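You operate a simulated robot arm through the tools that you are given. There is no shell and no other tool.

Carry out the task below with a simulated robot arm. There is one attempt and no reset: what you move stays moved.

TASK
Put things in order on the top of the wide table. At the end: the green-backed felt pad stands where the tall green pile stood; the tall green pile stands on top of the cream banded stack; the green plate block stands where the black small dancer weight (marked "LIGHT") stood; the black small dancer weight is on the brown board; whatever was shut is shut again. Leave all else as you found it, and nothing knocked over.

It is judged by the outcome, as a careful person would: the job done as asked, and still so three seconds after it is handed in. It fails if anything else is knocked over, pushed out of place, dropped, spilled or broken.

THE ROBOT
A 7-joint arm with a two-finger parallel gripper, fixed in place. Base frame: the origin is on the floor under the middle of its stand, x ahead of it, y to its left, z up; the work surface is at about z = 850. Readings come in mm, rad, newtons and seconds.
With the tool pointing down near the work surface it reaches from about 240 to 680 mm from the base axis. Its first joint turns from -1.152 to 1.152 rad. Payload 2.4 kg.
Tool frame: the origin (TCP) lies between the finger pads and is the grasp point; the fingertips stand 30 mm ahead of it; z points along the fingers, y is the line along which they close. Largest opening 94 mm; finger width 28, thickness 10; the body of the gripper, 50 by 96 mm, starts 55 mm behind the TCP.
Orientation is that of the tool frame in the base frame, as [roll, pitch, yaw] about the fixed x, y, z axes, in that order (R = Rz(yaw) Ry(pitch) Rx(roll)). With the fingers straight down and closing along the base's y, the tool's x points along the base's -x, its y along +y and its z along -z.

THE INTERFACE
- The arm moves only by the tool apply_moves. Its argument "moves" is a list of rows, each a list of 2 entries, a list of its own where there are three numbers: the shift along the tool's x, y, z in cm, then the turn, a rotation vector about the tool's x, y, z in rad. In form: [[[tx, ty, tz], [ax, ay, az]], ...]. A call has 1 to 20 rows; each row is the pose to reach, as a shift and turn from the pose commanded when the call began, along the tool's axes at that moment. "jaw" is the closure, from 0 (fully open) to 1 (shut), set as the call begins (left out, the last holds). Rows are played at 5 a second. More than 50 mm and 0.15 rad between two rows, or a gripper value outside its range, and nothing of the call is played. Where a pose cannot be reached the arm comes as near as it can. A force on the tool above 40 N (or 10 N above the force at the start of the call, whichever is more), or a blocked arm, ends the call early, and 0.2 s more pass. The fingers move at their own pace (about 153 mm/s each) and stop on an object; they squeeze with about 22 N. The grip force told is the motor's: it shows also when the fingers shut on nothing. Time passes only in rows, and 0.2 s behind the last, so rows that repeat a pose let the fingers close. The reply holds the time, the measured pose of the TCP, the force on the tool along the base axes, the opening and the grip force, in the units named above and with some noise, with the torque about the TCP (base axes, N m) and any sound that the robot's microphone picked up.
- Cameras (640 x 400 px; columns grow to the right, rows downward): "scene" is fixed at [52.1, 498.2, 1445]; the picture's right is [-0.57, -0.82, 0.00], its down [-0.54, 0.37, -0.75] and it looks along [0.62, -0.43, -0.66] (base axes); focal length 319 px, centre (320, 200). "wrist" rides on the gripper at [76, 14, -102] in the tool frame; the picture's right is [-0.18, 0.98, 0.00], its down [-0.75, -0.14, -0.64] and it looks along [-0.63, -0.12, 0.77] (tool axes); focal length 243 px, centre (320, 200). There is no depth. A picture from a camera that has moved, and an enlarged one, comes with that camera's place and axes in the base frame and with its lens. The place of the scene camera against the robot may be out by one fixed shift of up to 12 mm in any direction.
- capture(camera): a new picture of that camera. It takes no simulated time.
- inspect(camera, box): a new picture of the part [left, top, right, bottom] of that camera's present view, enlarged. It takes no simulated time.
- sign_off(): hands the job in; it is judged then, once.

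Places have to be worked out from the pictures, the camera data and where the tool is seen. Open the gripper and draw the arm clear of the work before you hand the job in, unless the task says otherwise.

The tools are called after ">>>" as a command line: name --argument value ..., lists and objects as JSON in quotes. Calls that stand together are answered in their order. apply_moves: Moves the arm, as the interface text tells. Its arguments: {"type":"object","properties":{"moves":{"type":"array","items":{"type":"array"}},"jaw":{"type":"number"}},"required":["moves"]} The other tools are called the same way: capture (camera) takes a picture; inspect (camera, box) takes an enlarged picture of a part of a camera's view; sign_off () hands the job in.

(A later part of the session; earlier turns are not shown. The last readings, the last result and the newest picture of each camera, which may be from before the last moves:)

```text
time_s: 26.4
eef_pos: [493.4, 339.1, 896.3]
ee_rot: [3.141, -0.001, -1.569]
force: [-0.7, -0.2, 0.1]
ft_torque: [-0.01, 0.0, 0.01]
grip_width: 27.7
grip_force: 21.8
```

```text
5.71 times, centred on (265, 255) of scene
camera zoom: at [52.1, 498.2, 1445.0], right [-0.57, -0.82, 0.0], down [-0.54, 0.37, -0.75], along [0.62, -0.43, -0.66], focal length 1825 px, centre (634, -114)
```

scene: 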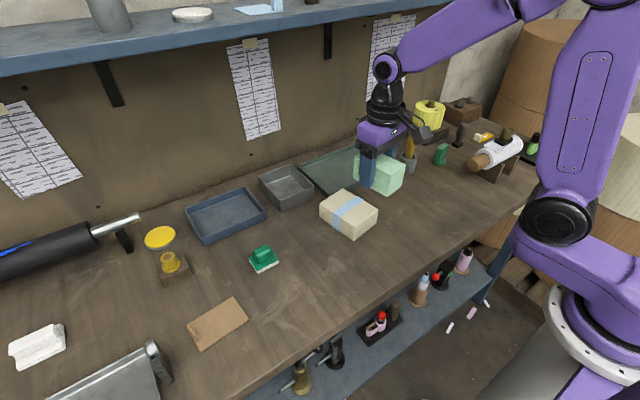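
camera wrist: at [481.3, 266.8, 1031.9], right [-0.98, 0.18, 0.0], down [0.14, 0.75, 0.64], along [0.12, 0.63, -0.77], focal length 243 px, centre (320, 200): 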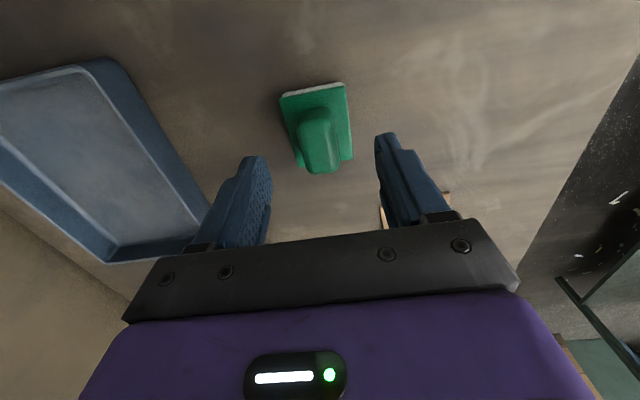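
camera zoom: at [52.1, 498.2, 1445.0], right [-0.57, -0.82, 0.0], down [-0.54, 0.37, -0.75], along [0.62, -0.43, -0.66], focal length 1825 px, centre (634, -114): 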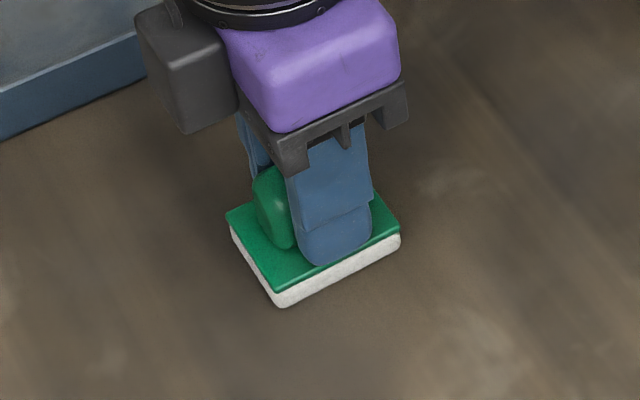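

The handle is held at 27.7 mm. I'll lift a little and check the hold before carrying it.

>>> apply_moves --moves '[[[0, 0, -0.4], [0, 0, 0]], [[0, 0, -1.0], [0, 0, 0]], [[0, 0, -2.0], [0, 0, 0]], [[0, 0, -4.0], [0, 0, 0]], [[0, 0, -4.0], [0, 0, 0]]]'

>>> inspect --camera "wrist" --box '[220, 60, 440, 240]'

>>> inspect --camera "scene" --box '[230, 200, 310, 280]'

```text
time_s: 27.6
eef_pos: [494.6, 339.6, 937.5]
ee_rot: [-3.141, 0.001, -1.57]
force: [-0.1, -0.3, -0.8]
ft_torque: [0.04, -0.02, 0.02]
grip_width: 27.6
grip_force: 22.2
```

```text
2.22 times, centred on (330, 150) of wrist
camera zoom: at [480.4, 263.8, 1039.3], right [-0.98, 0.18, 0.0], down [0.14, 0.75, 0.64], along [0.12, 0.63, -0.77], focal length 539 px, centre (298, 311)
```

zoom: 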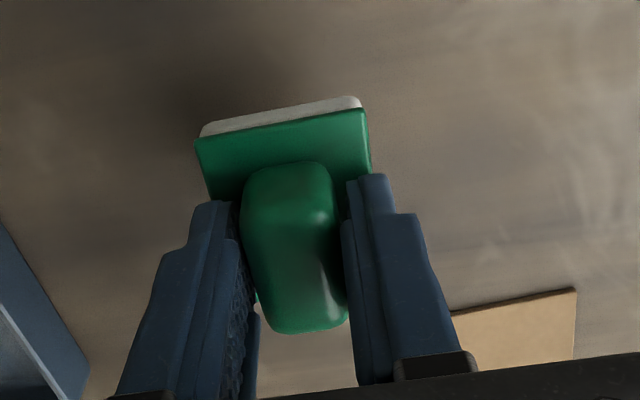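

```text
5.00 times, centred on (270, 240) of scene
camera zoom: at [52.1, 498.2, 1445.0], right [-0.57, -0.82, 0.0], down [-0.54, 0.37, -0.75], along [0.62, -0.43, -0.66], focal length 1597 px, centre (570, 0)
```

zoom: 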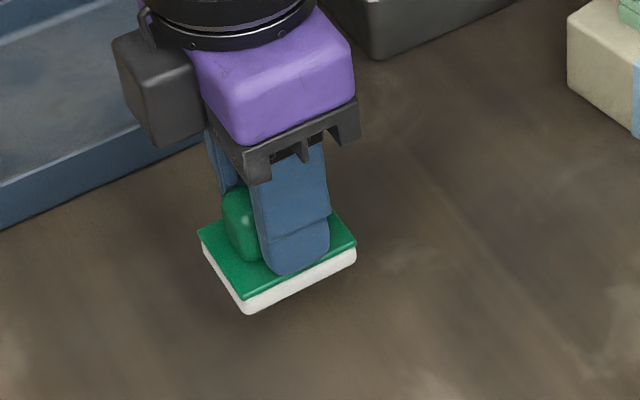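

It's held steady. I'll raise it well above the stack and carry it over to the pile's old place, turning -0.2 rad to match how the pile lay.

>>> apply_moves --moves '[[[0, 0, -3.7], [0, 0, 0]], [[0, 0, -7.4], [0, 0, 0]], [[0, 0, -11.0], [0, 0, 0]], [[3.83, 0.82, -11.0], [0, 0, 0.017]], [[7.65, 1.64, -11.0], [0, 0, 0.033]], [[11.48, 2.46, -11.0], [0, 0, 0.05]], [[15.3, 3.28, -11.0], [0, 0, 0.067]], [[19.13, 4.1, -11.0], [0, 0, 0.083]], [[22.95, 4.92, -11.0], [0, 0, 0.1]], [[26.78, 5.73, -11.0], [0, 0, 0.117]], [[30.6, 6.55, -11.0], [0, 0, 0.133]], [[34.43, 7.37, -11.0], [0, 0, 0.15]], [[38.25, 8.19, -11.0], [0, 0, 0.167]], [[42.08, 9.01, -11.0], [0, 0, 0.183]], [[45.9, 9.83, -11.0], [0, 0, 0.2]], [[45.9, 9.83, -7.0], [0, 0, 0.2]], [[45.9, 9.83, -4.0], [0, 0, 0.2]], [[45.9, 9.83, -4.0], [0, 0, 0.2]]]'

>>> capture --camera "wrist"

>>> capture --camera "scene"

```text
time_s: 31.4
eef_pos: [393.4, -119.7, 974.0]
ee_rot: [3.141, 0.0, -1.768]
force: [0.9, 0.4, -1.4]
ft_torque: [-0.02, 0.0, 0.03]
grip_width: 27.7
grip_force: 21.7
```

```text
taken
camera wrist: at [365.7, -191.2, 1077.9], right [-0.93, 0.37, 0.0], down [0.29, 0.71, 0.64], along [0.24, 0.6, -0.77], focal length 243 px, centre (320, 200)
```

wrist: 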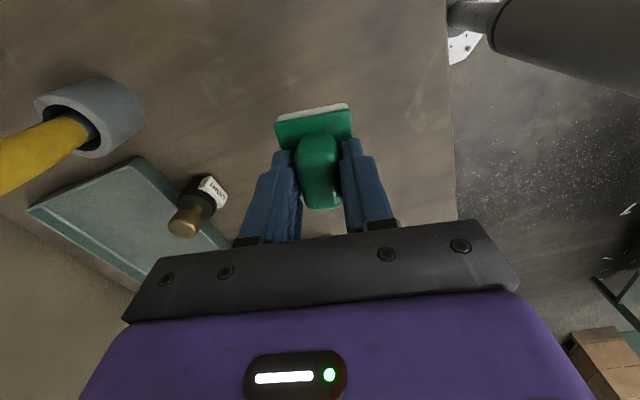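

```text
taken
```

scene: 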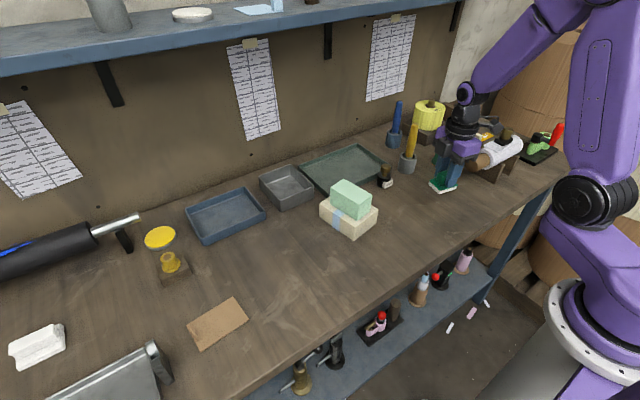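

The pad hangs over the pile's old place. I'll shift 2.5 mm in x and lower to about 6 mm above the table.

>>> apply_moves --moves '[[[-0.05, -0.25, 2.0], [0, 0, 0]], [[-0.05, -0.25, 4.0], [0, 0, 0]], [[-0.05, -0.25, 5.8], [0, 0, 0]], [[-0.05, -0.25, 6.8], [0, 0, 0]], [[-0.05, -0.25, 7.1], [0, 0, 0]], [[-0.05, -0.25, 7.1], [0, 0, 0]]]'

>>> inspect --camera "scene" --box '[400, 160, 480, 230]'

>>> apply_moves --moves '[[[0, 0, 0.1], [0, 0, 0]], [[0, 0, 0.2], [0, 0, 0]], [[0, 0, 0.3], [0, 0, 0]], [[0, 0, 0.3], [0, 0, 0]]]'

```text
time_s: 32.8
eef_pos: [398.4, -119.0, 906.0]
ee_rot: [-3.141, -0.001, -1.771]
force: [-0.2, -0.5, 0.8]
ft_torque: [0.0, 0.02, 0.02]
grip_width: 27.7
grip_force: 21.8
```

```text
5.71 times, centred on (440, 195) of scene
camera zoom: at [52.1, 498.2, 1445.0], right [-0.57, -0.82, 0.0], down [-0.54, 0.37, -0.75], along [0.62, -0.43, -0.66], focal length 1825 px, centre (-366, 229)
```

zoom: 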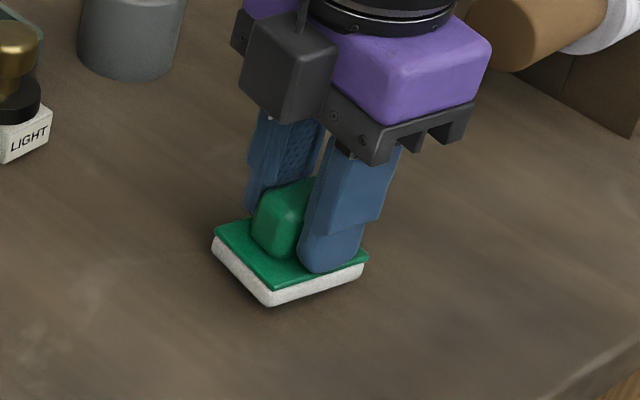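

```text
time_s: 33.8
eef_pos: [398.7, -118.9, 900.8]
ee_rot: [-3.14, 0.0, -1.769]
force: [0.7, 0.1, -1.1]
ft_torque: [-0.01, -0.02, -0.01]
grip_width: 27.7
grip_force: 22.3
```

There's about 4 mm to go and x reads slightly high. I'll correct that while descending in small steps.

>>> apply_moves --moves '[[[0.03, 0.2, 0.1], [0, 0, 0]], [[0.03, 0.2, 0.2], [0, 0, 0]], [[0.03, 0.2, 0.2], [0, 0, 0]]]'

>>> apply_moves --moves '[[[0, 0, 0.1], [0, 0, 0]], [[0, 0, 0.1], [0, 0, 0]]]'

>>> apply_moves --moves '[[[0, 0, 0.1], [0, 0, 0]], [[0, 0, 0.1], [0, 0, 0]]]'

```text
time_s: 34.6
eef_pos: [396.3, -118.2, 901.0]
ee_rot: [3.14, 0.001, -1.769]
force: [-0.3, 0.1, -0.8]
ft_torque: [0.0, -0.01, -0.05]
grip_width: 27.6
grip_force: 22.0
```

```text
time_s: 35.2
eef_pos: [396.7, -118.1, 899.6]
ee_rot: [-3.139, 0.0, -1.77]
force: [1.0, 0.5, -0.8]
ft_torque: [0.01, 0.01, 0.01]
grip_width: 27.7
grip_force: 22.0
```

```text
time_s: 35.8
eef_pos: [397.5, -119.0, 898.9]
ee_rot: [3.142, 0.0, -1.769]
force: [0.0, -0.8, -0.9]
ft_torque: [0.0, 0.02, 0.0]
grip_width: 27.7
grip_force: 22.0
```

No contact yet, so I'll keep going in 1 mm steps.

>>> apply_moves --moves '[[[0, 0, 0.1], [0, 0, 0]], [[0, 0, 0.1], [0, 0, 0]]]'

>>> apply_moves --moves '[[[0, 0, 0.1], [0, 0, 0]], [[0, 0, 0.1], [0, 0, 0]]]'

```text
time_s: 36.4
eef_pos: [396.4, -118.3, 897.1]
ee_rot: [-3.14, 0.001, -1.771]
force: [0.0, 0.6, 0.8]
ft_torque: [0.05, 0.03, 0.01]
grip_width: 27.6
grip_force: 21.8
```

```text
time_s: 37.0
eef_pos: [396.9, -119.1, 896.3]
ee_rot: [-3.141, -0.002, -1.769]
force: [0.1, 4.5, 19.5]
ft_torque: [0.05, -0.04, -0.03]
grip_width: 27.8
grip_force: 21.7
```

Contact at 19.5 N, so the pad is on the table. I'll relax 1 mm, open, and rise.

>>> apply_moves --moves '[[[0, 0, -0.08], [0, 0, 0]], [[0, 0, -0.08], [0, 0, 0]]]'

>>> apply_moves --moves '[[[0, 0, 0], [0, 0, 0]], [[0, 0, 0], [0, 0, 0]], [[0, 0, 0], [0, 0, 0]]]' --jaw 0.4

>>> apply_moves --moves '[[[0, 0, -1.5], [0, 0, 0]], [[0, 0, -4.0], [0, 0, 0]], [[0, 0, -7.0], [0, 0, 0]], [[0, 0, -11.0], [0, 0, 0]], [[0, 0, -13.0], [0, 0, 0]], [[0, 0, -13.0], [0, 0, 0]]]'

>>> capture --camera "wrist"

>>> inspect --camera "wrist" --box '[240, 20, 420, 180]'

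>>> inspect --camera "wrist" --box '[100, 100, 300, 260]'

```text
time_s: 37.6
eef_pos: [396.6, -118.9, 896.9]
ee_rot: [-3.141, 0.0, -1.77]
force: [0.3, 0.1, -0.5]
ft_torque: [0.02, 0.0, -0.02]
grip_width: 27.7
grip_force: 22.4
```

```text
time_s: 38.4
eef_pos: [396.6, -117.9, 897.0]
ee_rot: [3.14, 0.001, -1.77]
force: [0.3, 0.3, -0.4]
ft_torque: [0.03, 0.0, 0.03]
grip_width: 56.7
grip_force: 0.1
```

```text
time_s: 39.8
eef_pos: [395.6, -117.7, 1027.4]
ee_rot: [-3.141, 0.001, -1.77]
force: [0.1, 0.4, 0.1]
ft_torque: [0.01, -0.02, 0.01]
grip_width: 56.4
grip_force: 0.0
```

```text
taken
camera wrist: at [367.5, -189.2, 1130.5], right [-0.93, 0.37, 0.0], down [0.29, 0.71, 0.64], along [0.24, 0.6, -0.77], focal length 243 px, centre (320, 200)
```

wrist: 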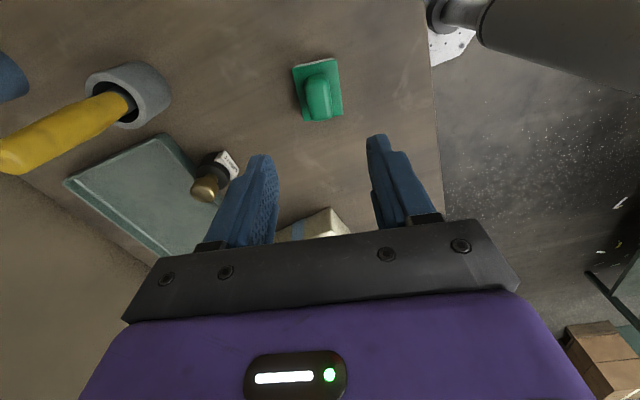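

```text
2.50 times, centred on (330, 100) of wrist
camera zoom: at [367.5, -189.2, 1130.5], right [-0.93, 0.37, 0.0], down [0.29, 0.71, 0.64], along [0.24, 0.6, -0.77], focal length 606 px, centre (295, 450)
```

zoom: 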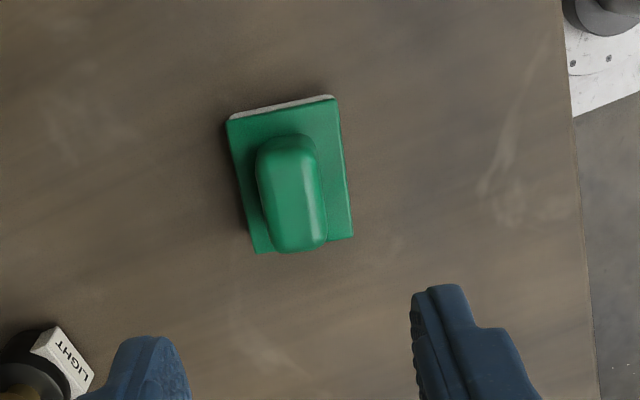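

```text
2.50 times, centred on (200, 180) of wrist
camera zoom: at [367.5, -189.2, 1130.5], right [-0.93, 0.37, 0.0], down [0.29, 0.71, 0.64], along [0.24, 0.6, -0.77], focal length 606 px, centre (620, 250)
```

zoom: 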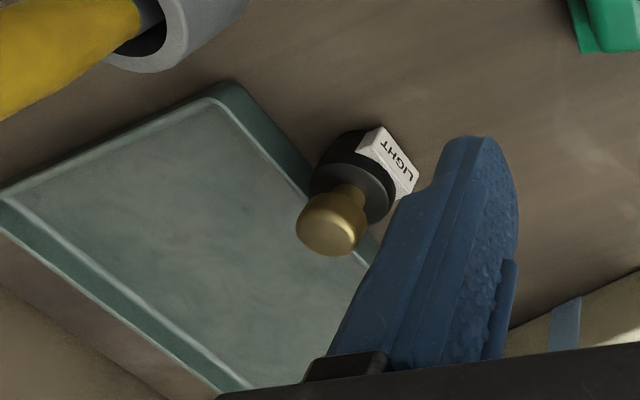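

The felt pad now stands at (396.5,-119.5), the pile's old place. Next is the LIGHT weight: I'll hover over it with the fingers closing along base y and look at it closely.

>>> apply_moves --moves '[[[0, 0, -3.3], [0, 0, 0.1]], [[-0.67, -1.44, -3.3], [0, 0, 0.227]], [[-1.35, -2.87, -3.3], [0, 0, 0.354]], [[-2.02, -4.31, -3.3], [0, 0, 0.481]], [[-2.7, -5.74, -3.3], [0, 0, 0.608]], [[-3.37, -7.18, -3.3], [0, 0, 0.735]], [[-4.04, -8.61, -3.3], [0, 0, 0.862]], [[-4.72, -10.05, -3.3], [0, 0, 0.989]], [[-5.39, -11.48, -3.3], [0, 0, 1.116]], [[-6.07, -12.92, -3.3], [0, 0, 1.243]], [[-6.74, -14.35, -3.3], [0, 0, 1.37]], [[-6.74, -14.35, -3.3], [0, 0, 1.37]]]' --jaw 0.3

>>> capture --camera "wrist"

>>> inspect --camera "wrist" --box '[220, 40, 420, 200]'

>>> capture --camera "scene"

```text
time_s: 42.4
eef_pos: [550.6, -80.0, 1060.4]
ee_rot: [-3.14, 0.001, 3.141]
force: [-0.4, 0.7, 0.0]
ft_torque: [-0.03, 0.03, -0.01]
grip_width: 65.9
grip_force: 0.1
```

```text
taken
camera wrist: at [474.4, -66.1, 1164.4], right [0.18, 0.98, 0.0], down [0.75, -0.14, 0.64], along [0.63, -0.12, -0.77], focal length 243 px, centre (320, 200)
```

wrist: 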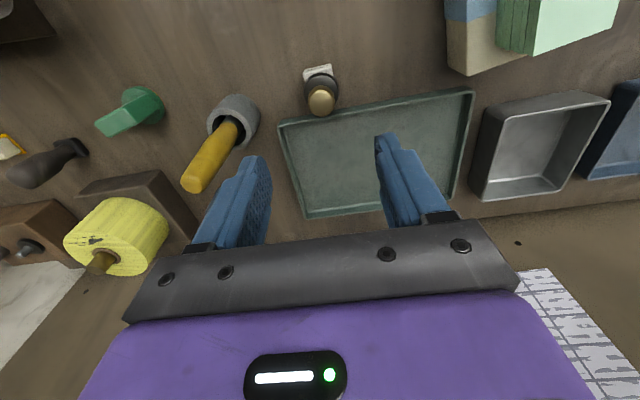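

```text
2.50 times, centred on (320, 120) of wrist
camera zoom: at [474.4, -66.1, 1164.4], right [0.18, 0.98, 0.0], down [0.75, -0.14, 0.64], along [0.63, -0.12, -0.77], focal length 606 px, centre (320, 400)
```

zoom: 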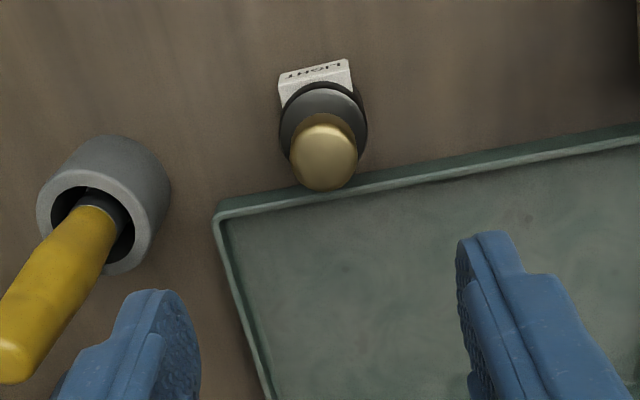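

```text
taken
```

scene: 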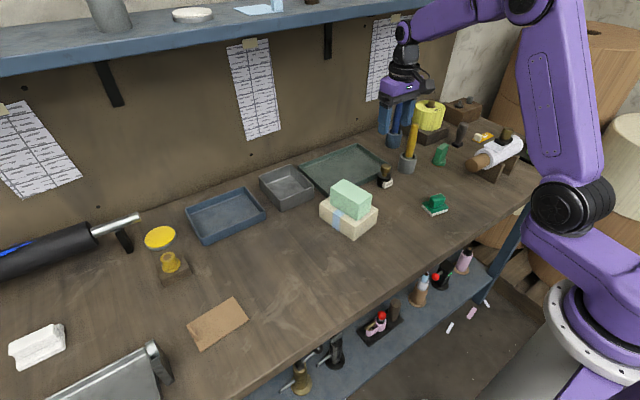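

The weight is at about (553,-79), with its brass knob top near z≈913–925; the tray edge is close on its far side. I'll go down to just above the knob and look again.

>>> apply_moves --moves '[[[-0.1, 0.05, 3.0], [0, 0, 0]], [[-0.25, 0.1, 6.0], [0, 0, 0]], [[-0.25, 0.1, 9.0], [0, 0, 0]], [[-0.25, 0.1, 9.5], [0, 0, 0]], [[-0.25, 0.1, 9.5], [0, 0, 0]]]' --jaw 0.3

>>> capture --camera "wrist"

>>> inspect --camera "wrist" --box '[220, 40, 420, 200]'

>>> inspect --camera "scene" --box '[350, 110, 430, 200]'

```text
time_s: 43.6
eef_pos: [551.5, -80.5, 964.9]
ee_rot: [3.141, -0.001, -3.14]
force: [-0.2, -0.4, 0.2]
ft_torque: [0.0, -0.02, -0.02]
grip_width: 65.7
grip_force: 0.0
```

```text
taken
camera wrist: at [475.9, -65.5, 1067.9], right [0.18, 0.98, 0.0], down [0.75, -0.14, 0.64], along [0.63, -0.12, -0.77], focal length 243 px, centre (320, 200)
```

wrist: 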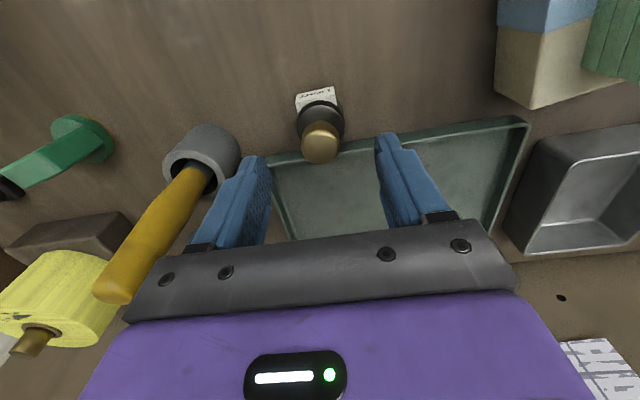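

```text
2.50 times, centred on (320, 120) of wrist
camera zoom: at [475.9, -65.5, 1067.9], right [0.18, 0.98, 0.0], down [0.75, -0.14, 0.64], along [0.63, -0.12, -0.77], focal length 606 px, centre (320, 400)
```

zoom: 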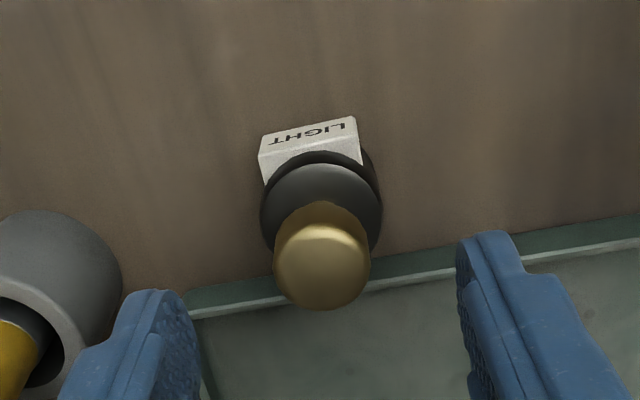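

```text
4.44 times, centred on (390, 155) of scene
camera zoom: at [52.1, 498.2, 1445.0], right [-0.57, -0.82, 0.0], down [-0.54, 0.37, -0.75], along [0.62, -0.43, -0.66], focal length 1420 px, centre (9, 400)
```

zoom: 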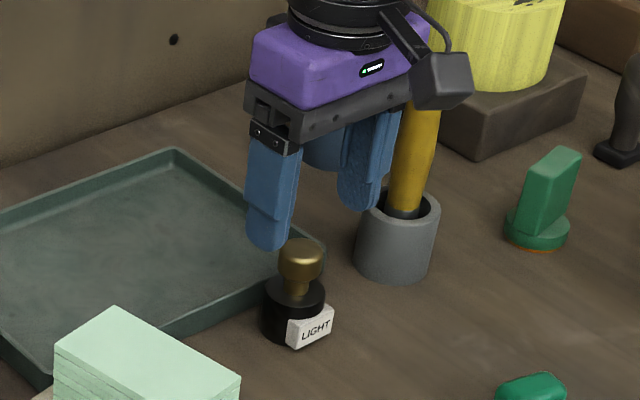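

The weight is centred at (554.5,-79.6) and its knob is about 28 mm across. The yellow handle's tip, at (569,-194,1002), is well clear of the gripper. I'll shift 3 mm in x and go down around the knob.

>>> apply_moves --moves '[[[-0.3, 0, 1.5], [0, 0, 0]], [[-0.3, 0, 3.0], [0, 0, 0]], [[-0.3, 0, 4.2], [0, 0, 0]], [[-0.3, 0, 5.0], [0, 0, 0]], [[-0.3, 0, 5.0], [0, 0, 0]]]' --jaw 0.35

>>> capture --camera "wrist"

>>> inspect --camera "scene" --box '[350, 120, 430, 200]'

```text
time_s: 44.8
eef_pos: [556.3, -78.2, 913.7]
ee_rot: [3.141, 0.0, -3.141]
force: [-0.5, -0.1, -0.2]
ft_torque: [0.01, -0.01, 0.01]
grip_width: 61.2
grip_force: 0.1
```

```text
taken
camera wrist: at [480.3, -64.4, 1016.8], right [0.18, 0.98, 0.0], down [0.75, -0.14, 0.64], along [0.63, -0.12, -0.77], focal length 243 px, centre (320, 200)
```

wrist: 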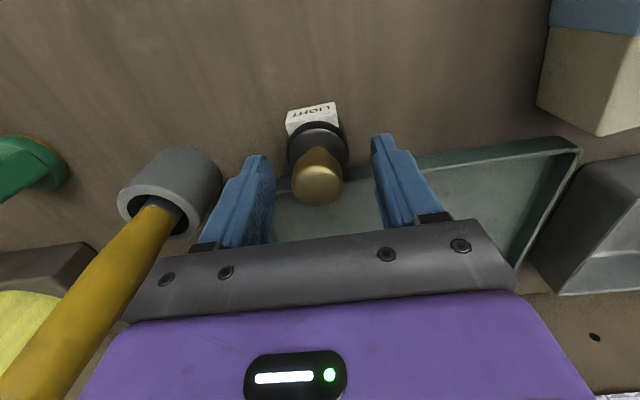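

```text
5.00 times, centred on (390, 160) of scene
camera zoom: at [52.1, 498.2, 1445.0], right [-0.57, -0.82, 0.0], down [-0.54, 0.37, -0.75], along [0.62, -0.43, -0.66], focal length 1597 px, centre (-30, 400)
```

zoom: 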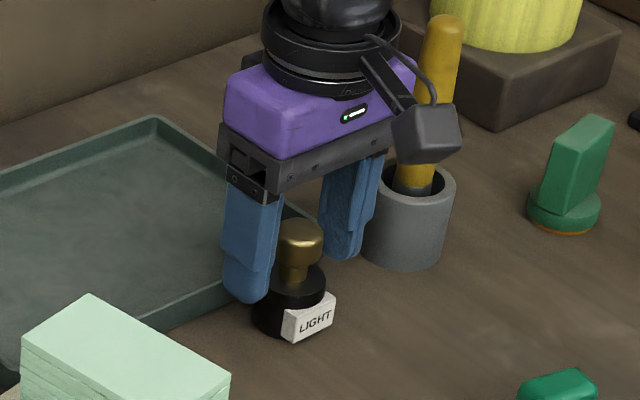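

The knob is centred between the fingers, with the tips just above the weight's body. Closing now, in two stages.

>>> apply_moves --moves '[[[0, 0, 0], [0, 0, 0]], [[0, 0, 0], [0, 0, 0]]]' --jaw 0.62

>>> apply_moves --moves '[[[0, 0, 0], [0, 0, 0]], [[0, 0, 0], [0, 0, 0]], [[0, 0, 0], [0, 0, 0]]]' --jaw 1

>>> inspect --camera "wrist" --box '[220, 60, 420, 240]'

>>> inspect --camera "scene" --box '[350, 120, 430, 200]'

```text
time_s: 45.4
eef_pos: [556.7, -78.0, 914.2]
ee_rot: [3.141, 0.0, -3.141]
force: [0.6, -1.0, 0.7]
ft_torque: [-0.01, 0.01, 0.01]
grip_width: 36.0
grip_force: 0.6
```

```text
time_s: 46.2
eef_pos: [556.0, -78.9, 914.3]
ee_rot: [3.141, 0.002, -3.14]
force: [-0.6, -1.1, 4.1]
ft_torque: [-0.12, -0.12, -0.04]
grip_width: 27.5
grip_force: 21.8
```

```text
2.22 times, centred on (320, 150) of wrist
camera zoom: at [480.4, -64.6, 1017.1], right [0.18, 0.98, 0.0], down [0.75, -0.14, 0.64], along [0.63, -0.12, -0.77], focal length 539 px, centre (320, 311)
```

zoom: 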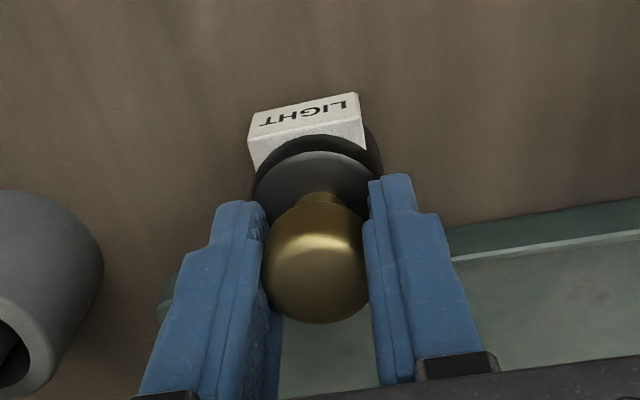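

```text
5.00 times, centred on (390, 160) of scene
camera zoom: at [52.0, 498.2, 1445.0], right [-0.57, -0.82, 0.0], down [-0.54, 0.37, -0.75], along [0.62, -0.43, -0.66], focal length 1597 px, centre (-30, 400)
```

zoom: 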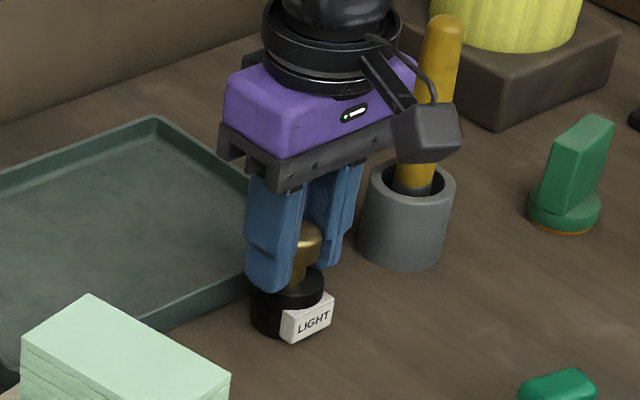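

The knob is gripped at 27.5 mm, with the weight's centre at about (556,-79). I'll lift slowly and check the load.

>>> apply_moves --moves '[[[0, 0, -0.3], [0, 0, 0]], [[0, 0, -0.8], [0, 0, 0]], [[0, 0, -1.5], [0, 0, 0]], [[0, 0, -3.0], [0, 0, 0]], [[0, 0, -5.0], [0, 0, 0]], [[0, 0, -5.0], [0, 0, 0]]]'

>>> capture --camera "wrist"

>>> inspect --camera "scene" --box '[350, 110, 430, 200]'

```text
time_s: 47.6
eef_pos: [555.7, -80.6, 964.6]
ee_rot: [-3.141, 0.0, -3.139]
force: [0.2, 0.6, -3.3]
ft_torque: [0.03, 0.01, 0.02]
grip_width: 27.3
grip_force: 22.8
```

```text
taken
camera wrist: at [480.0, -65.6, 1068.5], right [0.18, 0.98, 0.0], down [0.75, -0.14, 0.64], along [0.63, -0.12, -0.77], focal length 243 px, centre (320, 200)
```

wrist: 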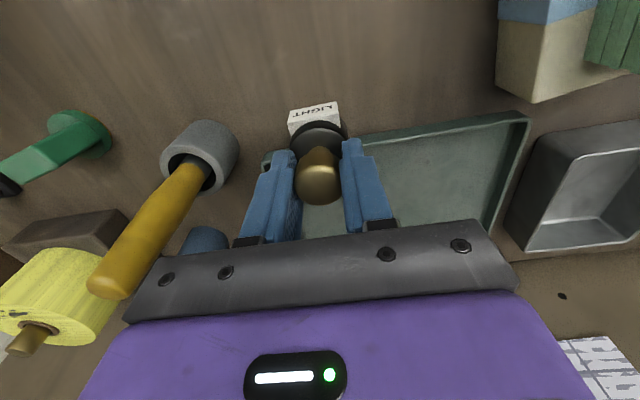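

```text
4.44 times, centred on (390, 155) of scene
camera zoom: at [52.1, 498.2, 1445.0], right [-0.57, -0.82, 0.0], down [-0.54, 0.37, -0.75], along [0.62, -0.43, -0.66], focal length 1420 px, centre (9, 400)
```

zoom: 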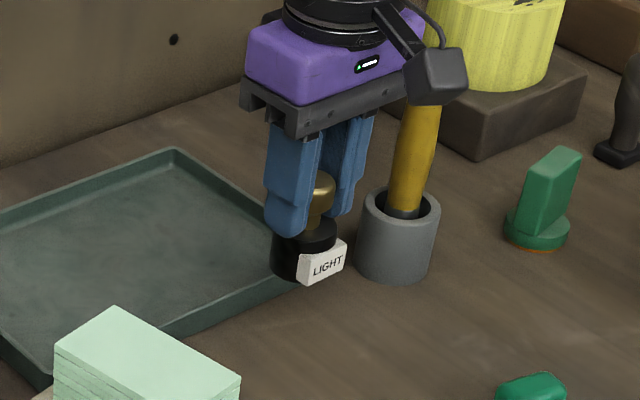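

The weight hangs straight and weighs about 3.3 N. I'll raise it to clear everything and carry it over to the brown board, which I estimate is centred near (417,484).

>>> apply_moves --moves '[[[0, 0, -3.2], [0, 0, 0]], [[0, 0, -6.4], [0, 0, 0]], [[0, 0, -9.5], [0, 0, 0]], [[0.97, 3.96, -9.5], [0, 0, 0]], [[1.94, 7.93, -9.5], [0, 0, 0]], [[2.91, 11.89, -9.5], [0, 0, 0]], [[3.88, 15.86, -9.5], [0, 0, 0]], [[4.85, 19.82, -9.5], [0, 0, 0]], [[5.82, 23.79, -9.5], [0, 0, 0]], [[6.79, 27.75, -9.5], [0, 0, 0]], [[7.75, 31.71, -9.5], [0, 0, 0]], [[8.72, 35.68, -9.5], [0, 0, 0]], [[9.69, 39.64, -9.5], [0, 0, 0]], [[10.66, 43.61, -9.5], [0, 0, 0]], [[11.63, 47.57, -9.5], [0, 0, 0]], [[12.6, 51.54, -9.5], [0, 0, 0]], [[13.57, 55.5, -9.5], [0, 0, 0]], [[13.57, 55.5, -9.5], [0, 0, 0]]]'

>>> capture --camera "wrist"

>>> capture --camera "scene"

```text
time_s: 51.4
eef_pos: [423.5, 473.1, 1064.0]
ee_rot: [3.142, 0.001, -3.141]
force: [-0.1, -0.3, -3.7]
ft_torque: [0.01, 0.02, 0.02]
grip_width: 27.7
grip_force: 22.0
```

```text
taken
camera wrist: at [348.1, 487.1, 1167.1], right [0.18, 0.98, 0.0], down [0.75, -0.14, 0.64], along [0.63, -0.12, -0.77], focal length 243 px, centre (320, 200)
```

wrist: 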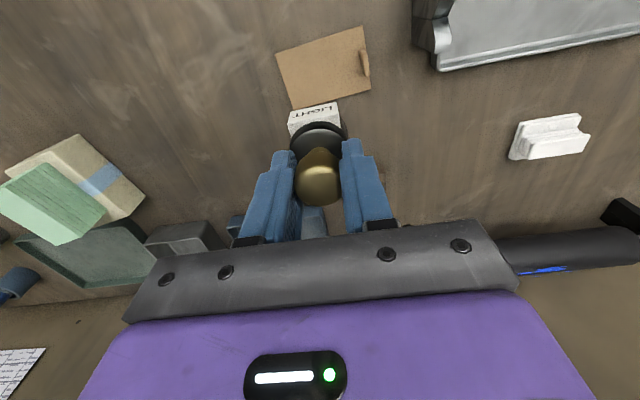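

```text
taken
```

scene: 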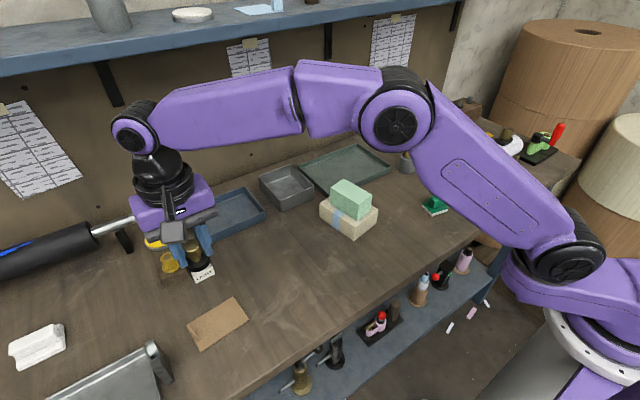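

>>> inspect --camera "wrist" --box '[250, 10, 410, 130]'

```text
3.33 times, centred on (330, 70) of wrist
camera zoom: at [348.1, 487.1, 1167.1], right [0.18, 0.98, 0.0], down [0.75, -0.14, 0.64], along [0.63, -0.12, -0.77], focal length 809 px, centre (287, 633)
```

zoom: 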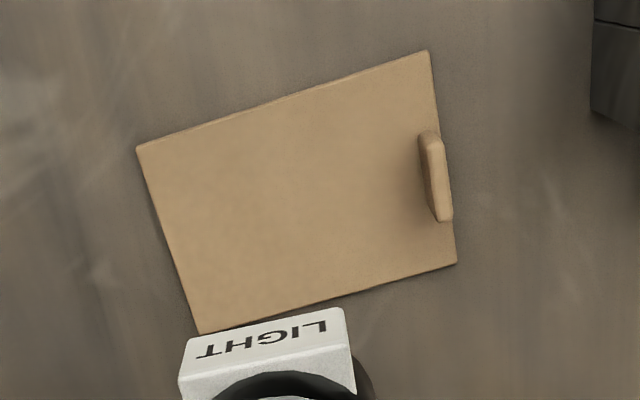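

The board is 99×65 mm, centred at (416,480), with its handle bar at the +y end. I'll aim the weight at (421,472), so both body and label fit on the clear part, and lower it to about 15 mm above.

>>> apply_moves --moves '[[[0.3, -0.1, 3.5], [0, 0, 0]], [[0.3, -0.1, 7.0], [0, 0, 0]], [[0.3, -0.1, 10.0], [0, 0, 0]], [[0.3, -0.1, 12.0], [0, 0, 0]], [[0.3, -0.1, 12.9], [0, 0, 0]], [[0.3, -0.1, 12.9], [0, 0, 0]]]'

>>> capture --camera "wrist"

>>> inspect --camera "wrist" --box '[220, 20, 440, 200]'

>>> inspect --camera "scene" --box '[170, 250, 280, 360]'

```text
time_s: 52.8
eef_pos: [417.6, 473.5, 931.0]
ee_rot: [-3.141, -0.001, -3.139]
force: [0.3, 0.2, -2.8]
ft_torque: [-0.02, 0.01, 0.01]
grip_width: 27.5
grip_force: 21.8
```

```text
taken
camera wrist: at [342.1, 487.3, 1034.4], right [0.18, 0.98, 0.0], down [0.75, -0.14, 0.64], along [0.63, -0.12, -0.77], focal length 243 px, centre (320, 200)
```

wrist: 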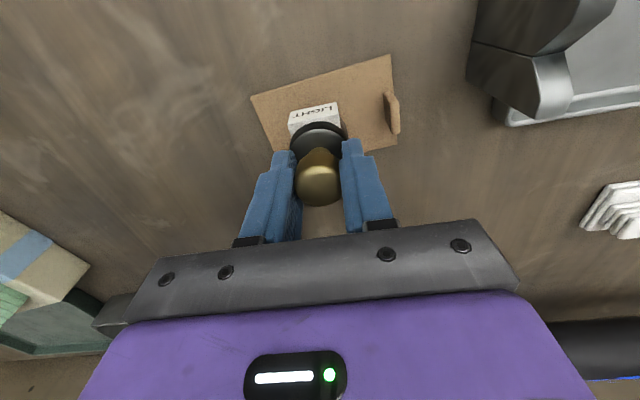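

```text
2.22 times, centred on (330, 110) of wrist
camera zoom: at [342.1, 487.3, 1034.4], right [0.18, 0.98, 0.0], down [0.75, -0.14, 0.64], along [0.63, -0.12, -0.77], focal length 539 px, centre (298, 400)
```

zoom: 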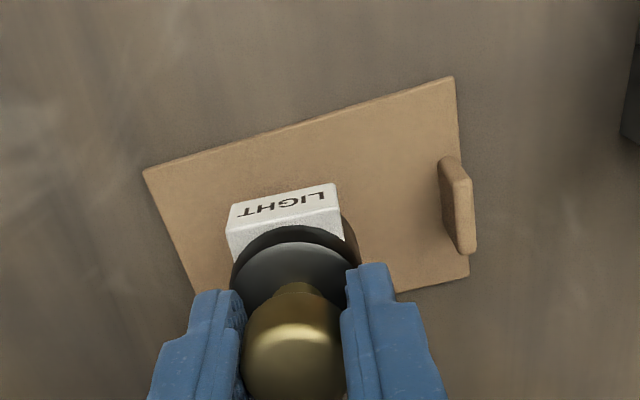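

```text
3.64 times, centred on (225, 305) of scene
camera zoom: at [52.1, 498.3, 1444.9], right [-0.57, -0.82, 0.0], down [-0.54, 0.37, -0.75], along [0.62, -0.43, -0.66], focal length 1161 px, centre (666, -182)
```

zoom: 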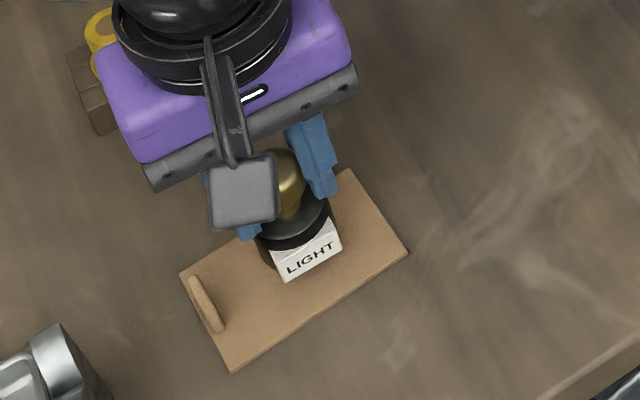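

The weight is over the board. I'll shift +4 mm in x to centre body and label, then descend gently.

>>> apply_moves --moves '[[[-0.4, 0, 0.3], [0, 0, 0]], [[-0.4, 0, 0.6], [0, 0, 0]], [[-0.4, 0, 0.8], [0, 0, 0]], [[-0.4, 0, 0.8], [0, 0, 0]]]'

>>> inspect --camera "wrist" --box '[220, 20, 440, 200]'

>>> apply_moves --moves '[[[0, 0, 0.1], [0, 0, 0]], [[0, 0, 0.1], [0, 0, 0]]]'

>>> apply_moves --moves '[[[0, 0, 0.1], [0, 0, 0]], [[0, 0, 0.1], [0, 0, 0]]]'

```text
time_s: 53.8
eef_pos: [420.5, 473.8, 923.3]
ee_rot: [3.141, -0.001, -3.139]
force: [-0.1, -0.1, -3.7]
ft_torque: [0.01, 0.01, 0.03]
grip_width: 27.5
grip_force: 22.3
```

```text
2.22 times, centred on (330, 110) of wrist
camera zoom: at [345.6, 487.7, 1026.5], right [0.18, 0.98, 0.0], down [0.75, -0.14, 0.64], along [0.63, -0.12, -0.77], focal length 539 px, centre (298, 400)
```

zoom: 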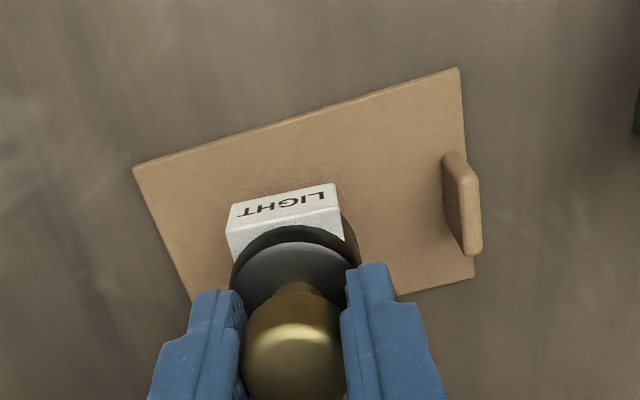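

```text
time_s: 54.4
eef_pos: [420.8, 473.4, 922.2]
ee_rot: [-3.142, 0.001, -3.14]
force: [0.1, 0.0, -3.0]
ft_torque: [0.01, -0.01, 0.04]
grip_width: 27.6
grip_force: 21.8
```

```text
time_s: 55.0
eef_pos: [421.8, 474.2, 921.1]
ee_rot: [-3.14, 0.001, -3.14]
force: [-0.5, 0.1, -3.5]
ft_torque: [0.0, -0.02, -0.03]
grip_width: 27.6
grip_force: 22.1
```

By projection the body and label fit inside the board edges by about 8–10 mm. I'll keep lowering in 1 mm steps to contact.

>>> apply_moves --moves '[[[0, 0, 0.1], [0, 0, 0]], [[0, 0, 0.1], [0, 0, 0]]]'

>>> apply_moves --moves '[[[0, 0, 0.1], [0, 0, 0]], [[0, 0, 0.1], [0, 0, 0]]]'

```text
time_s: 55.6
eef_pos: [421.1, 473.6, 918.9]
ee_rot: [-3.141, 0.001, -3.14]
force: [-0.5, -0.2, -3.1]
ft_torque: [-0.02, -0.01, 0.0]
grip_width: 27.4
grip_force: 22.0
```

```text
time_s: 56.2
eef_pos: [421.9, 473.6, 918.3]
ee_rot: [-3.141, -0.002, -3.14]
force: [0.1, -0.6, -3.3]
ft_torque: [-0.01, -0.02, -0.03]
grip_width: 27.4
grip_force: 21.8
```

Still hanging free, so I'll continue.

>>> apply_moves --moves '[[[0, 0, 0.1], [0, 0, 0]], [[0, 0, 0.1], [0, 0, 0]]]'

>>> apply_moves --moves '[[[0, 0, 0.07], [0, 0, 0]], [[0, 0, 0.07], [0, 0, 0]]]'

>>> inspect --camera "scene" --box '[180, 270, 260, 350]'

```text
time_s: 56.8
eef_pos: [420.8, 474.5, 918.2]
ee_rot: [3.141, 0.0, -3.14]
force: [-0.9, 1.4, -0.8]
ft_torque: [0.02, 0.06, 0.03]
grip_width: 27.9
grip_force: 21.9
```

```text
time_s: 57.4
eef_pos: [422.2, 473.4, 917.5]
ee_rot: [-3.139, 0.001, -3.139]
force: [0.3, -2.1, 3.9]
ft_torque: [-0.04, -0.01, -0.04]
grip_width: 27.8
grip_force: 21.8
```

```text
5.00 times, centred on (220, 310) of scene
camera zoom: at [52.0, 498.2, 1445.0], right [-0.57, -0.82, 0.0], down [-0.54, 0.37, -0.75], along [0.62, -0.43, -0.66], focal length 1597 px, centre (820, -350)
```

zoom: 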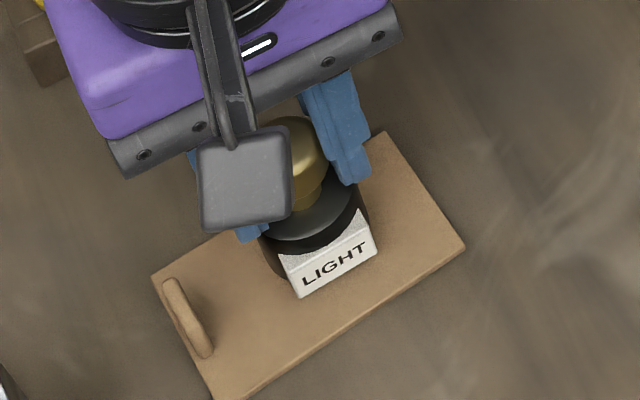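

The weight is on the board: the force rose from -3.3 to +3.9 N. I'll open and rise straight up.

>>> apply_moves --moves '[[[0, 0, 0], [0, 0, 0]], [[0, 0, 0], [0, 0, 0]], [[0, 0, 0], [0, 0, 0]]]' --jaw 0.4

>>> apply_moves --moves '[[[0, 0, -1.5], [0, 0, 0]], [[0, 0, -4.0], [0, 0, 0]], [[0, 0, -7.5], [0, 0, 0]], [[0, 0, -11.0], [0, 0, 0]], [[0, 0, -14.5], [0, 0, 0]], [[0, 0, -14.5], [0, 0, 0]]]'

>>> capture --camera "wrist"

>>> inspect --camera "scene" --box '[170, 250, 270, 350]'

```text
time_s: 58.2
eef_pos: [421.5, 473.2, 917.5]
ee_rot: [3.14, -0.001, -3.14]
force: [0.7, 0.0, 0.3]
ft_torque: [0.03, 0.0, 0.04]
grip_width: 56.2
grip_force: 0.1
```

```text
time_s: 59.6
eef_pos: [422.0, 474.4, 1063.9]
ee_rot: [-3.141, 0.001, -3.138]
force: [0.0, 0.1, 0.4]
ft_torque: [0.01, 0.0, -0.01]
grip_width: 56.3
grip_force: 0.1
```

```text
taken
camera wrist: at [346.6, 488.8, 1167.4], right [0.18, 0.98, 0.0], down [0.75, -0.14, 0.64], along [0.63, -0.12, -0.77], focal length 243 px, centre (320, 200)
```

wrist: 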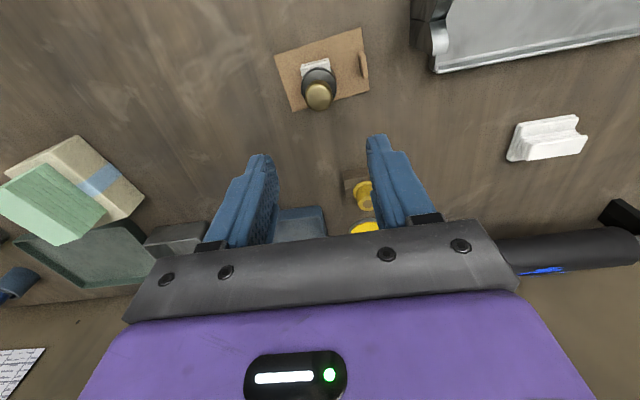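

```text
4.00 times, centred on (220, 300) of scene
camera zoom: at [52.1, 498.2, 1445.0], right [-0.57, -0.82, 0.0], down [-0.54, 0.37, -0.75], along [0.62, -0.43, -0.66], focal length 1278 px, centre (720, -200)
```

zoom: 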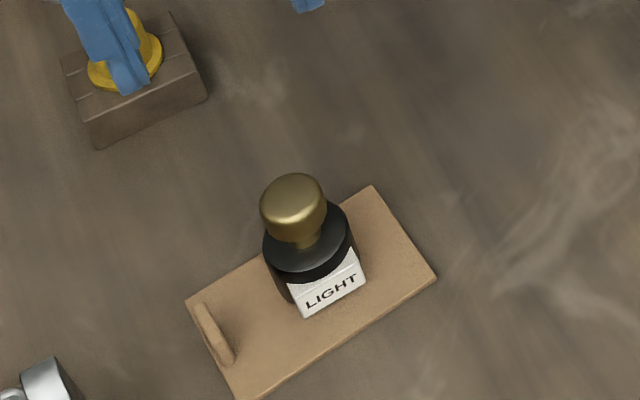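

The weight stands on the board. Next is the green plate block; I'll go back along a clear lane (x≈430) at z≈1080 and hover short of it to measure it.

>>> apply_moves --moves '[[[-0.1, -4.3, -0.8], [0, 0, 0]], [[-0.2, -8.6, -1.6], [0, 0, 0]], [[-0.3, -12.9, -1.6], [0, 0, 0]], [[-0.4, -17.3, -1.6], [0, 0, 0]], [[-0.5, -21.6, -1.6], [0, 0, 0]], [[-0.6, -25.9, -1.6], [0, 0, 0]], [[-0.7, -30.2, -1.6], [0, 0, 0]], [[-0.8, -34.5, -1.6], [0, 0, 0]], [[-0.9, -38.9, -1.6], [0, 0, 0]], [[-1.0, -43.2, -1.6], [0, 0, 0]], [[-1.1, -47.5, -1.6], [0, 0, 0]], [[-1.2, -51.8, -1.6], [0, 0, 0]], [[-1.3, -56.1, -1.6], [0, 0, 0]], [[-1.4, -60.4, -1.6], [0, 0, 0]], [[-1.5, -64.8, -1.6], [0, 0, 0]], [[-1.6, -69.1, -1.6], [0, 0, 0]], [[-1.7, -73.4, -1.6], [0, 0, 0]], [[-1.8, -77.7, -1.6], [0, 0, 0]], [[-1.8, -77.7, -1.6], [0, 0, 0]]]' --jaw 0.2

>>> capture --camera "wrist"

>>> inspect --camera "wrist" --box '[200, 60, 440, 240]'

>>> capture --camera "scene"

```text
time_s: 63.6
eef_pos: [440.6, -301.5, 1077.7]
ee_rot: [3.141, 0.002, -3.139]
force: [0.2, 0.1, 0.0]
ft_torque: [-0.02, 0.01, 0.03]
grip_width: 75.1
grip_force: 0.1
```

```text
taken
camera wrist: at [365.1, -287.8, 1181.4], right [0.18, 0.98, 0.0], down [0.75, -0.14, 0.64], along [0.63, -0.12, -0.77], focal length 243 px, centre (320, 200)
```

wrist: 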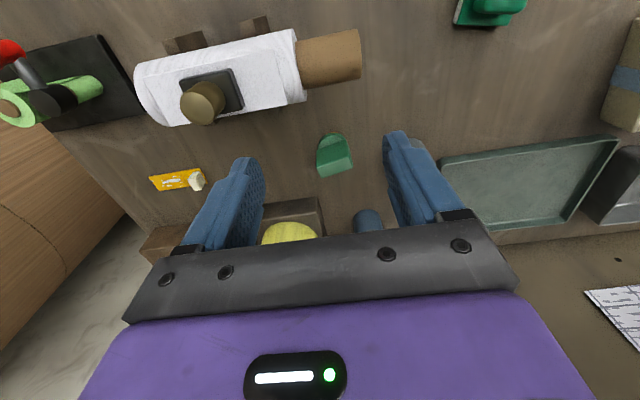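

```text
2.22 times, centred on (320, 150) of wrist
camera zoom: at [365.1, -287.8, 1181.4], right [0.18, 0.98, 0.0], down [0.75, -0.14, 0.64], along [0.63, -0.12, -0.77], focal length 539 px, centre (320, 311)
```

zoom: 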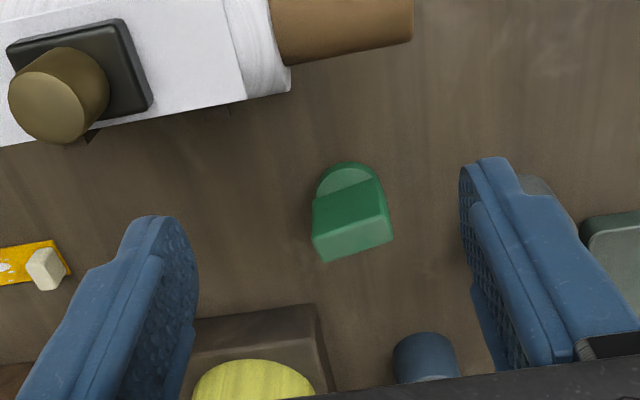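

```text
taken
```

scene: 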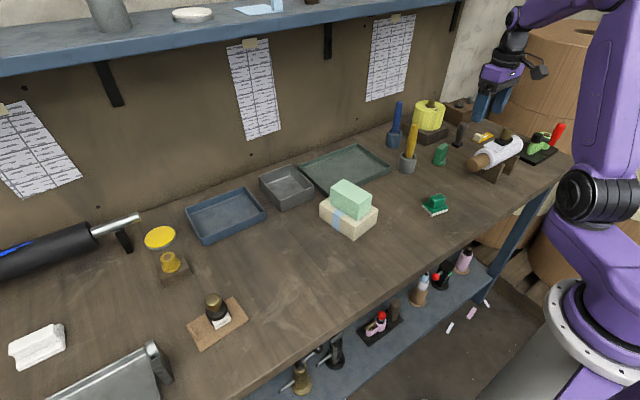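

The block's slab is about 46×18 mm, centred near (537,-299) and turned about 0.19 rad, on a disc roughly 42–48 mm across. I'll line the fingers up with its long axis (closing across the ends, clear of the neighbours) and go down to just above it.

>>> apply_moves --moves '[[[-2.4, 0.05, 0], [0, 0, -0.05]], [[-4.9, 0.1, 0], [0, 0, -0.1]], [[-7.3, 0.15, 0], [0, 0, -0.15]], [[-9.7, 0.2, 0], [0, 0, -0.19]], [[-9.7, 0.2, 3.0], [0, 0, -0.19]], [[-9.7, 0.2, 6.0], [0, 0, -0.19]], [[-9.7, 0.2, 9.0], [0, 0, -0.19]], [[-9.7, 0.2, 9.0], [0, 0, -0.19]]]' --jaw 0.2

>>> capture --camera "wrist"

>>> inspect --camera "wrist" --box '[220, 50, 420, 210]'

>>> inspect --camera "scene" --box '[380, 80, 520, 200]'

```text
time_s: 65.4
eef_pos: [538.5, -298.5, 985.5]
ee_rot: [-3.14, 0.0, -2.948]
force: [0.1, -0.5, 0.1]
ft_torque: [-0.03, -0.02, -0.01]
grip_width: 75.2
grip_force: 0.0
```

```text
taken
camera wrist: at [461.6, -299.6, 1088.9], right [-0.01, 1.0, 0.0], down [0.77, 0.0, 0.64], along [0.64, 0.0, -0.77], focal length 243 px, centre (320, 200)
```

wrist: 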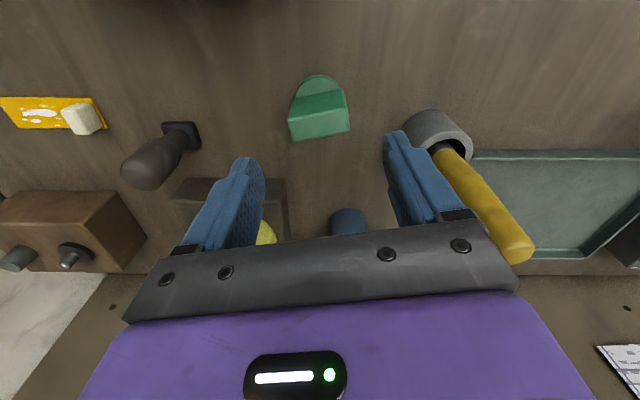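

```text
2.50 times, centred on (320, 130) of wrist
camera zoom: at [461.6, -299.6, 1088.9], right [-0.01, 1.0, 0.0], down [0.77, 0.0, 0.64], along [0.64, 0.0, -0.77], focal length 606 px, centre (320, 375)
```

zoom: 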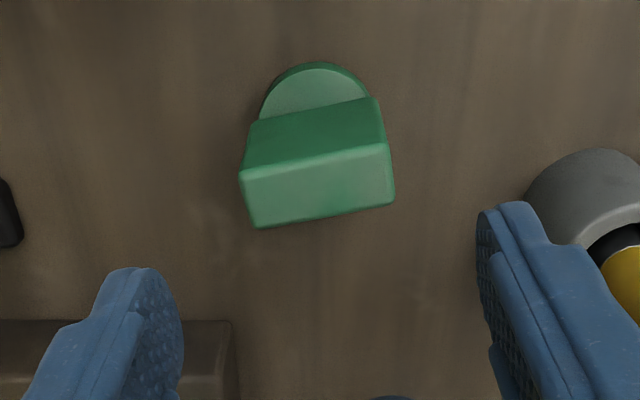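

```text
3.33 times, centred on (450, 140) of scene
camera zoom: at [52.1, 498.2, 1445.0], right [-0.57, -0.82, 0.0], down [-0.54, 0.37, -0.75], along [0.62, -0.43, -0.66], focal length 1065 px, centre (-113, 400)
```

zoom: 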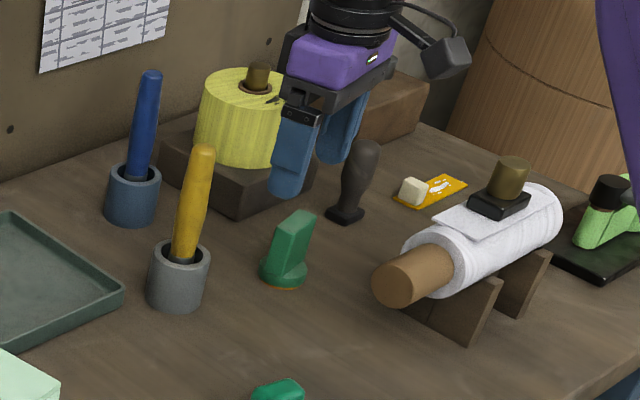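

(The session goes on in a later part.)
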